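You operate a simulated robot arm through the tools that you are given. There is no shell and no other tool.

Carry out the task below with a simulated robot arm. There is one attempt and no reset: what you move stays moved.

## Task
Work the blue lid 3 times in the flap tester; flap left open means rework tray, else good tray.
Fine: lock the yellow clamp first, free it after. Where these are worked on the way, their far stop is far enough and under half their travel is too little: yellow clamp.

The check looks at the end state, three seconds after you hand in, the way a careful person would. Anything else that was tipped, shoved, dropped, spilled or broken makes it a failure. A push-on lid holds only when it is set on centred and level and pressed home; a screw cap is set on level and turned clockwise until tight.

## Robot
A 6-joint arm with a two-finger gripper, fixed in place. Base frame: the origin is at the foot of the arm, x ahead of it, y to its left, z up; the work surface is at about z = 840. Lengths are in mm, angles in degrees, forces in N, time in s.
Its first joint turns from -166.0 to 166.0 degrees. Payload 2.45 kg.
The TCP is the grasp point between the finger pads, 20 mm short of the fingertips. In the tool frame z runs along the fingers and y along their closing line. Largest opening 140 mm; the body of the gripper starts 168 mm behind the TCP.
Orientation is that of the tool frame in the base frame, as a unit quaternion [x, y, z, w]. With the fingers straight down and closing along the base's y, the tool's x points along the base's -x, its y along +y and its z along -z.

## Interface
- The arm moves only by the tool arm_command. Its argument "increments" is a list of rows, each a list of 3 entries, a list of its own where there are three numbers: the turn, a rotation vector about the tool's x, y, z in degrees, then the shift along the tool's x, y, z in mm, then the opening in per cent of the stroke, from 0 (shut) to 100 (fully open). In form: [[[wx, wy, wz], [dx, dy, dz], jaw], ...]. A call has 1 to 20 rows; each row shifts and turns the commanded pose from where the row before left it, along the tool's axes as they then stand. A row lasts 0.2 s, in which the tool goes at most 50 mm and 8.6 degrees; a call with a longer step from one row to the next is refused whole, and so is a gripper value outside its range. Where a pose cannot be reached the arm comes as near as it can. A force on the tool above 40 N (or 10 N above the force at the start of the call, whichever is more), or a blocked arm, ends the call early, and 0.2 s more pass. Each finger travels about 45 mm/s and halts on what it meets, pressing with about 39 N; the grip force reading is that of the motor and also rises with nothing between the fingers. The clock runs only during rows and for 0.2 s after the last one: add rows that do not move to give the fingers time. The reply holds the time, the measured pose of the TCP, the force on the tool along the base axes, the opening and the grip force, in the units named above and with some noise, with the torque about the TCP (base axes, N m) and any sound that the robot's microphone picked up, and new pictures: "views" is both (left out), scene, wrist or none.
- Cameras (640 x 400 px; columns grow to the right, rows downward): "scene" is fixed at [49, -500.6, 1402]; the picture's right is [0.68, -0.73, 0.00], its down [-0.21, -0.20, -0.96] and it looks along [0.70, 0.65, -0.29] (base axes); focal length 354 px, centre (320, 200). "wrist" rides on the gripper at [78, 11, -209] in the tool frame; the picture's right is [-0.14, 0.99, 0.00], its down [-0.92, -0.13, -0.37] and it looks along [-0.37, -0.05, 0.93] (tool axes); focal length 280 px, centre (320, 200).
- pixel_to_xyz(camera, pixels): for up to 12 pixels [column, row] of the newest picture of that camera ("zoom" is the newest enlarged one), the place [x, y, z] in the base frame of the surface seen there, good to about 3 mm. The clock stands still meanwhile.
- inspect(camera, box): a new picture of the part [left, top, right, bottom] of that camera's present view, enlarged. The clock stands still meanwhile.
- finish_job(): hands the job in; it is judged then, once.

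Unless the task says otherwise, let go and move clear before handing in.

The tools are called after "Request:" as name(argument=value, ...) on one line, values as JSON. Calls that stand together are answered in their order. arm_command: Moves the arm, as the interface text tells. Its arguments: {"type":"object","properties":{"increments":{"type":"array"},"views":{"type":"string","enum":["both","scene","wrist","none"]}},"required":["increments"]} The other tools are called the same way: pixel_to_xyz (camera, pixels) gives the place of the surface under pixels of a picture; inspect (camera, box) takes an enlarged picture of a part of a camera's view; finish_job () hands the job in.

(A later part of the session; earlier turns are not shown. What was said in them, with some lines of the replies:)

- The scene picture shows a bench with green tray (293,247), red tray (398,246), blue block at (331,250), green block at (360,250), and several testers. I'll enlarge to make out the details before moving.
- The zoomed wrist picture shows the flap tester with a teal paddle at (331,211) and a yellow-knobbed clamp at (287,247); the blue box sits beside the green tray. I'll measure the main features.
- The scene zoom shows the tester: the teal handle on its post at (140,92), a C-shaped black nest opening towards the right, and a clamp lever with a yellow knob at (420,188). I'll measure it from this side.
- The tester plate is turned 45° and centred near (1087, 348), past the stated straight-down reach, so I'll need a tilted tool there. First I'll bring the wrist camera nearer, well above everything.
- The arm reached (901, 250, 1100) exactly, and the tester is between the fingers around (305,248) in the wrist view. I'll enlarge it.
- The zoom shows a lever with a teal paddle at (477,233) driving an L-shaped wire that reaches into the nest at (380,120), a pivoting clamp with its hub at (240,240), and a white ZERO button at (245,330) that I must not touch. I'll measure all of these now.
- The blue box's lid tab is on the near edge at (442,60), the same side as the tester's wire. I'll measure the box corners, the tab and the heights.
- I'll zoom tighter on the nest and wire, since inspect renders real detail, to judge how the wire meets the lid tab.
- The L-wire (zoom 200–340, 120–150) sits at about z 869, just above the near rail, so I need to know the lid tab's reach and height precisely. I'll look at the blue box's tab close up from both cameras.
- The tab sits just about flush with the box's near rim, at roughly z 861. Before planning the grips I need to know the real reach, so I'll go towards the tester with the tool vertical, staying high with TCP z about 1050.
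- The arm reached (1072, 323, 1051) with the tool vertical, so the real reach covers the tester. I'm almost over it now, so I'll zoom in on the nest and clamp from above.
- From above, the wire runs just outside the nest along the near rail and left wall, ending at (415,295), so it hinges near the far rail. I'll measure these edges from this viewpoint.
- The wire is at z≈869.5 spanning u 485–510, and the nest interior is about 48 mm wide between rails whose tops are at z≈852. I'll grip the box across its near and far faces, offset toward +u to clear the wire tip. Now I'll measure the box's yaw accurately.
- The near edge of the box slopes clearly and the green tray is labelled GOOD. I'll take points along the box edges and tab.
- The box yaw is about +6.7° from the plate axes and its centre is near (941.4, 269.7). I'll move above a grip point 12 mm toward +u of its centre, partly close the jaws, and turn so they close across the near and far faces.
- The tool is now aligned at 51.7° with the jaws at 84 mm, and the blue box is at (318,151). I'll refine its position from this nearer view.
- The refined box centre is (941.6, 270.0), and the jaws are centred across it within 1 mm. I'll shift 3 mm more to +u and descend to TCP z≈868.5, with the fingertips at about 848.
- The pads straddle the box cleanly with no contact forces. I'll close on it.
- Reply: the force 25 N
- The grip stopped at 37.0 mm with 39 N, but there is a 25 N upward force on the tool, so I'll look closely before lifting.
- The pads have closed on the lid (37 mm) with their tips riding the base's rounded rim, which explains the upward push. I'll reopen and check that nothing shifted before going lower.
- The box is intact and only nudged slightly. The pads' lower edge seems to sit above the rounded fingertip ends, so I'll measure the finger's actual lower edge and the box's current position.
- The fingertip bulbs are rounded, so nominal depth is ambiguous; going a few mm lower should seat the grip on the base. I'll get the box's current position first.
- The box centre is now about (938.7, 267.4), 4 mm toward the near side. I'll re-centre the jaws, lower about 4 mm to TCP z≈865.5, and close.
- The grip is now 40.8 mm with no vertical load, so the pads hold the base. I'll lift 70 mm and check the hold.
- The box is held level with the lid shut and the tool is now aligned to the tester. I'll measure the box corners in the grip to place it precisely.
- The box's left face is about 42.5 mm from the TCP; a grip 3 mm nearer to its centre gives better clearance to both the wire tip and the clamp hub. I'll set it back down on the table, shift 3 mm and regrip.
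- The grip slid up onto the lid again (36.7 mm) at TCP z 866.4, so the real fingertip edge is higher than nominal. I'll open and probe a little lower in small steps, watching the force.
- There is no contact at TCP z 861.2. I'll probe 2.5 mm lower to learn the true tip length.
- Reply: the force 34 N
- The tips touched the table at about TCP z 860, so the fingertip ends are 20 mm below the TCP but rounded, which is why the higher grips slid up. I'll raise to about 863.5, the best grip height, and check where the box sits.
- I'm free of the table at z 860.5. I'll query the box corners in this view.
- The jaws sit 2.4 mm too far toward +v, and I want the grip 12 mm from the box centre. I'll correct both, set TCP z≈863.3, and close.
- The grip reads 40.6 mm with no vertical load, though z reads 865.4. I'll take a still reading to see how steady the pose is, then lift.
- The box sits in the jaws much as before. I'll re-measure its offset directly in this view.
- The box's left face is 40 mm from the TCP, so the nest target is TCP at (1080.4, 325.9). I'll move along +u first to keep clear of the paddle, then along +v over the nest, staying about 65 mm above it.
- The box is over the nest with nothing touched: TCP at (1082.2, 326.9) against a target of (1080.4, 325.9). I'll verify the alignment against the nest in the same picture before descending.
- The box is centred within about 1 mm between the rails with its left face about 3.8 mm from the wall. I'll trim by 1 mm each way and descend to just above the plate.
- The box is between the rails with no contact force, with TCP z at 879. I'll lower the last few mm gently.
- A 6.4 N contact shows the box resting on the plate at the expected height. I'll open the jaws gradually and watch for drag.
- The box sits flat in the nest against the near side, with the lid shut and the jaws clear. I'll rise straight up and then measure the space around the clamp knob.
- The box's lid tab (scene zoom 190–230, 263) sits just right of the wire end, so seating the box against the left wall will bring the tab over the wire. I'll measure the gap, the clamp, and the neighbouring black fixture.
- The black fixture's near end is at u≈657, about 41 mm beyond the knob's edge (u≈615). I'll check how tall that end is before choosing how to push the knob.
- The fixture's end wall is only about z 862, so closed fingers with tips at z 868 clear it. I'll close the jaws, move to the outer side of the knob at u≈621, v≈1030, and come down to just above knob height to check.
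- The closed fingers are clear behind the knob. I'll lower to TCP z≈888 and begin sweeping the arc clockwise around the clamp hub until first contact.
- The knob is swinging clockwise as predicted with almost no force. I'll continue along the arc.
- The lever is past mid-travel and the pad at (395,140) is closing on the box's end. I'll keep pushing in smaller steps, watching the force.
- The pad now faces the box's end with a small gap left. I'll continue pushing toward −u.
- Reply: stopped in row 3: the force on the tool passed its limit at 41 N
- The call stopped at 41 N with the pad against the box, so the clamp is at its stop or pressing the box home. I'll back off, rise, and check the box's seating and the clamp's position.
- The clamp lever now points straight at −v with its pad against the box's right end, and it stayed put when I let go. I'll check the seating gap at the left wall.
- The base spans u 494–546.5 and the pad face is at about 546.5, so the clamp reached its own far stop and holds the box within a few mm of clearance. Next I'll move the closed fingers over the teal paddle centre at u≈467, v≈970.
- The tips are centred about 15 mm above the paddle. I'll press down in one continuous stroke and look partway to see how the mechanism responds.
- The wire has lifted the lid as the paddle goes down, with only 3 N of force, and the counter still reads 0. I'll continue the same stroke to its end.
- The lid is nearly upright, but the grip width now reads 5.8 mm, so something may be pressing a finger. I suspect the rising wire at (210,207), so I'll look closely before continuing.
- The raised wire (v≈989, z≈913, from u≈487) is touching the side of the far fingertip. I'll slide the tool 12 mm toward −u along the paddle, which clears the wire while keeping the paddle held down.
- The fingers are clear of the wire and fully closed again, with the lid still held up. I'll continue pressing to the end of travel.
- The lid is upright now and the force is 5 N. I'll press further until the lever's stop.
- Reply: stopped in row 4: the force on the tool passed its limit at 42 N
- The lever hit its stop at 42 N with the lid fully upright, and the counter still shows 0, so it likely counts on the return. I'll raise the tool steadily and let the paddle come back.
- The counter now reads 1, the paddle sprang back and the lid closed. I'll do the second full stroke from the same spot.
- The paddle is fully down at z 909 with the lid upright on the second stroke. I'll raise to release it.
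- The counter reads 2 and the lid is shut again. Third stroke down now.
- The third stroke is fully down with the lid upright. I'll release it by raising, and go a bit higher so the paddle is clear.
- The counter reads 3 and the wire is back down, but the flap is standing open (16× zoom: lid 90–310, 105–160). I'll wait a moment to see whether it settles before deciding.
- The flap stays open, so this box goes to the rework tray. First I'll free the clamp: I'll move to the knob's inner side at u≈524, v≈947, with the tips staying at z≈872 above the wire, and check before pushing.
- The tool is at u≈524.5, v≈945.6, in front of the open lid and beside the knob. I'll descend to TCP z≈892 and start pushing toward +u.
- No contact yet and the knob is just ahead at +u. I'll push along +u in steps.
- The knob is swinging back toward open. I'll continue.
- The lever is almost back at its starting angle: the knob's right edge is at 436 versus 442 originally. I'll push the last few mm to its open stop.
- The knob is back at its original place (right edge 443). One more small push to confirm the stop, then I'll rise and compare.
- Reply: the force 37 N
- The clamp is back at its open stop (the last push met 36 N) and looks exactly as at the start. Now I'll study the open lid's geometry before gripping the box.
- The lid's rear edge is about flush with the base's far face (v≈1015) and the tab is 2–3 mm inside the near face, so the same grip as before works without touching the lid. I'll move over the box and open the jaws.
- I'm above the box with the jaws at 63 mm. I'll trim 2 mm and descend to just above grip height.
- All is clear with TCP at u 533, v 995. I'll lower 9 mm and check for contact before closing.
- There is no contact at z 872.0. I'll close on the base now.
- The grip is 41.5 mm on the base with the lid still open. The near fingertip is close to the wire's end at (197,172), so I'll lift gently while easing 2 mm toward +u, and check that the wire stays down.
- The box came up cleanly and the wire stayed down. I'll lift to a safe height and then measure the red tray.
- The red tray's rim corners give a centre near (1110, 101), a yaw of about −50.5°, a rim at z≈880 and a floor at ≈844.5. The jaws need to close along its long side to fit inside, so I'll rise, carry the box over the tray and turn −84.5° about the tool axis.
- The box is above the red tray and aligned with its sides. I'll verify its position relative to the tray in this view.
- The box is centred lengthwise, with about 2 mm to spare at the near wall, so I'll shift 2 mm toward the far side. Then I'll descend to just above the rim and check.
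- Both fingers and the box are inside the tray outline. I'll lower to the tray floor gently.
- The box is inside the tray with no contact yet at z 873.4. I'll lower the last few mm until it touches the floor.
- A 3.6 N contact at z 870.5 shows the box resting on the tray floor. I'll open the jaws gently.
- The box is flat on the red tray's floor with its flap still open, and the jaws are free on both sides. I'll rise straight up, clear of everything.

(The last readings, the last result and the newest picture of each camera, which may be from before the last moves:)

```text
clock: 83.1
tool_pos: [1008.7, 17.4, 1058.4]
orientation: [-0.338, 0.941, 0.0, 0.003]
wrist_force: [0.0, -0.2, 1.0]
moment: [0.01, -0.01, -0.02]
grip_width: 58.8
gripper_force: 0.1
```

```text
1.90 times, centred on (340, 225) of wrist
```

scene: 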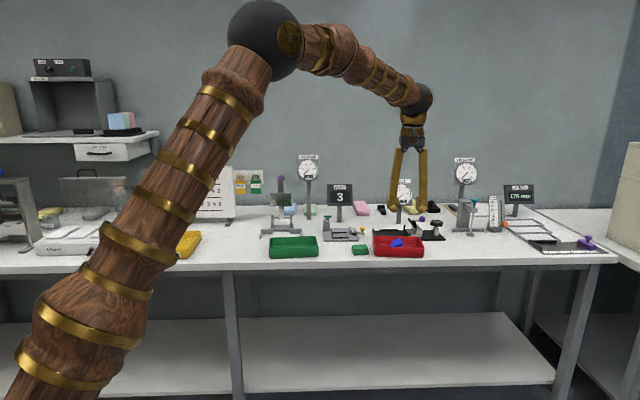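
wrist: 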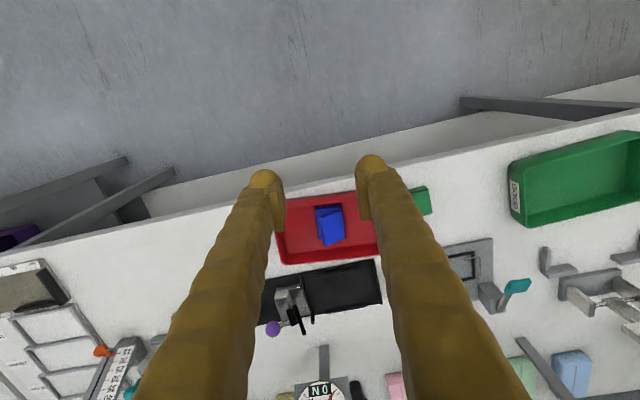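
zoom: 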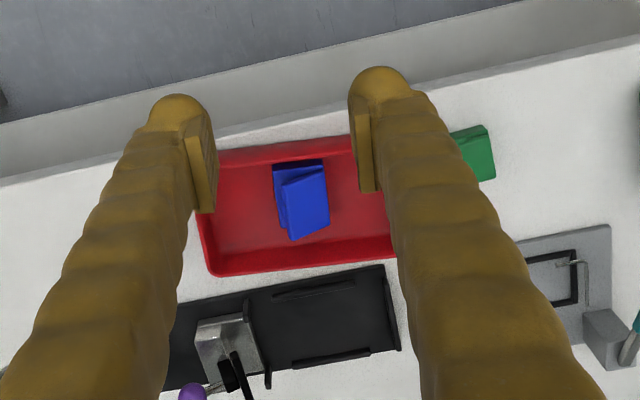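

The box sits in the red tray and the tester is empty with the clamp open. To be certain this is the rework tray, I'll move sideways, high up, to read any label on its right end.

Request:
arm_command(increments=[[[0, 0, 0], [10, -40, 0], 42], [[0, 0, 0], [10, -40, 0], 42], [[0, 0, 0], [10, -40, 0], 42], [[0, 0, 0], [10, -40, 0], 42], [[0, 0, 0], [0, 0, 0], 42]], views="both")

Request:
inspect(camera="wrist", box=[300, 150, 520, 320])

```text
clock: 84.3
tool_pos: [1078.2, -131.0, 1062.4]
orientation: [-0.336, 0.942, -0.001, 0.003]
wrist_force: [0.1, -0.2, 0.1]
moment: [0.01, 0.03, 0.0]
grip_width: 58.7
gripper_force: 0.2
```

scene: 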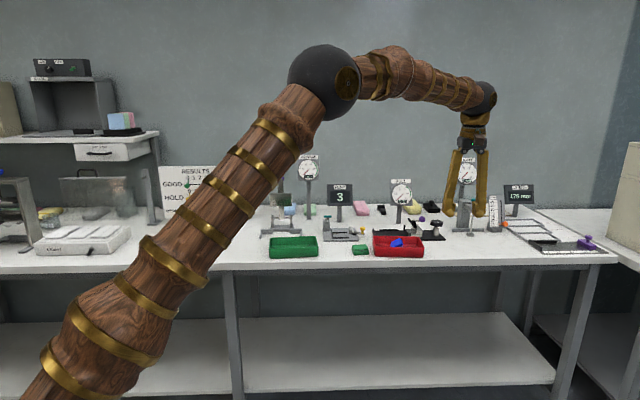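
wrist: 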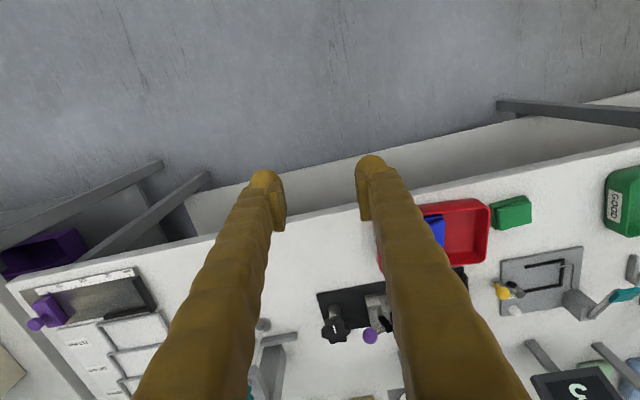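

```text
2.35 times, centred on (410, 235) of wrist
```

zoom: 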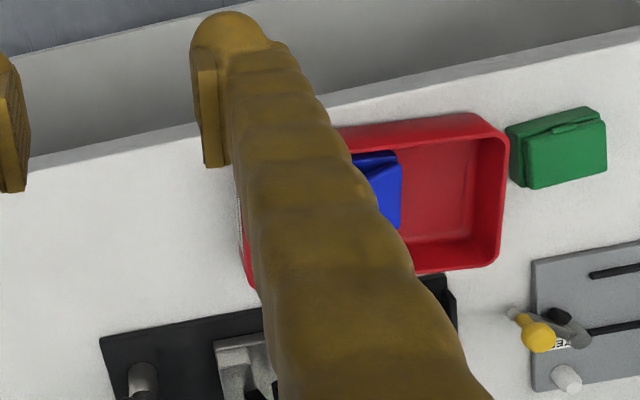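

A pale label edge shows on the tray's right end but the finger hides it. I'll close the jaws and shift slightly to read it.

Request:
arm_command(increments=[[[0, 0, 0], [0, -25, 0], 20], [[0, 0, 0], [0, -25, 0], 0], [[0, 0, 0], [0, 0, 0], 0], [[0, 0, 0], [0, 0, 0], 0]], views="wrist")

Request:
inspect(camera="wrist", box=[360, 170, 520, 290])

```text
clock: 85.3
tool_pos: [1110.6, -168.9, 1059.9]
orientation: [-0.338, 0.941, 0.0, 0.004]
wrist_force: [-0.9, 0.4, 0.0]
moment: [0.01, 0.0, -0.01]
grip_width: 0.0
gripper_force: 21.8
```

wrist: 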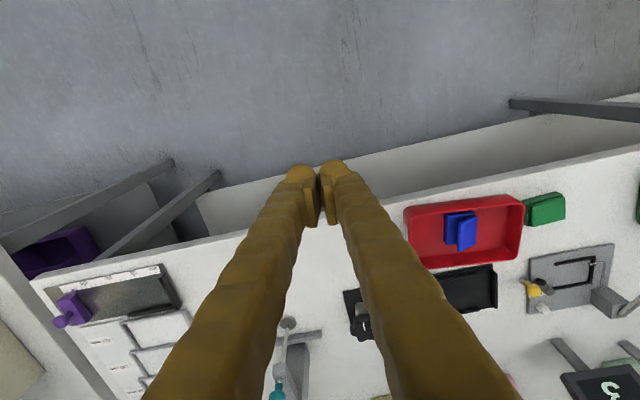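

```text
3.33 times, centred on (440, 230) of wrist
```

zoom: 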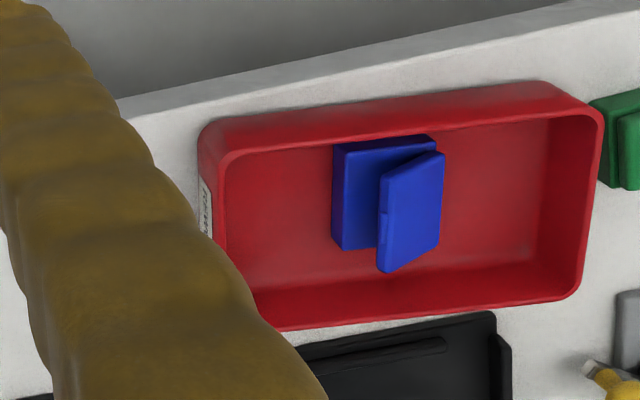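

Request:
inspect(camera="wrist", box=[402, 208, 420, 248])

```text
10.00 times, centred on (411, 228) of wrist
```

zoom: 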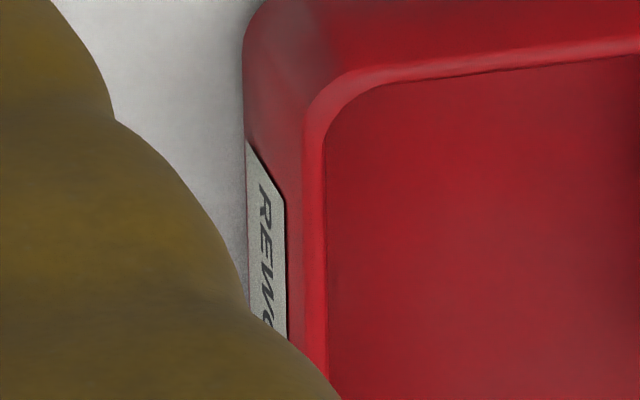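

The label reads "REWO…", which confirms the red tray is the rework tray. The blue box lies in it with its flap open, the counter shows 3, the yellow clamp is free at its open stop, and the arm is clear. I'll hand the job in.

Request:
finish_job()

```text
The job is handed in.
```

I worked the blue lid 3 times in the flap tester. Its flap stayed open after the third stroke, so I put it in the red tray, which is labelled REWORK. The job is handed in, but no pass or fail result came back.

- **Tester:** the counter reads 3. I locked the yellow clamp before the first stroke. After the last one I swung it back to its open stop, the same position as at the start.
- **Flap:** it closed by itself after strokes 1 and 2 and stood open at about 35° after stroke 3. It was still open when I set the box down in the tray.
- **First stroke:** the rising wire touched a fingertip, so I slid the fingers 12 mm along the paddle before finishing that stroke. The wire went back to its rest position each time.
- **Before the test:** I set the blue box down and regripped it on the table a few times, which moved it a few millimetres. Nothing else on the bench was moved.

The arm is raised and clear of everything.
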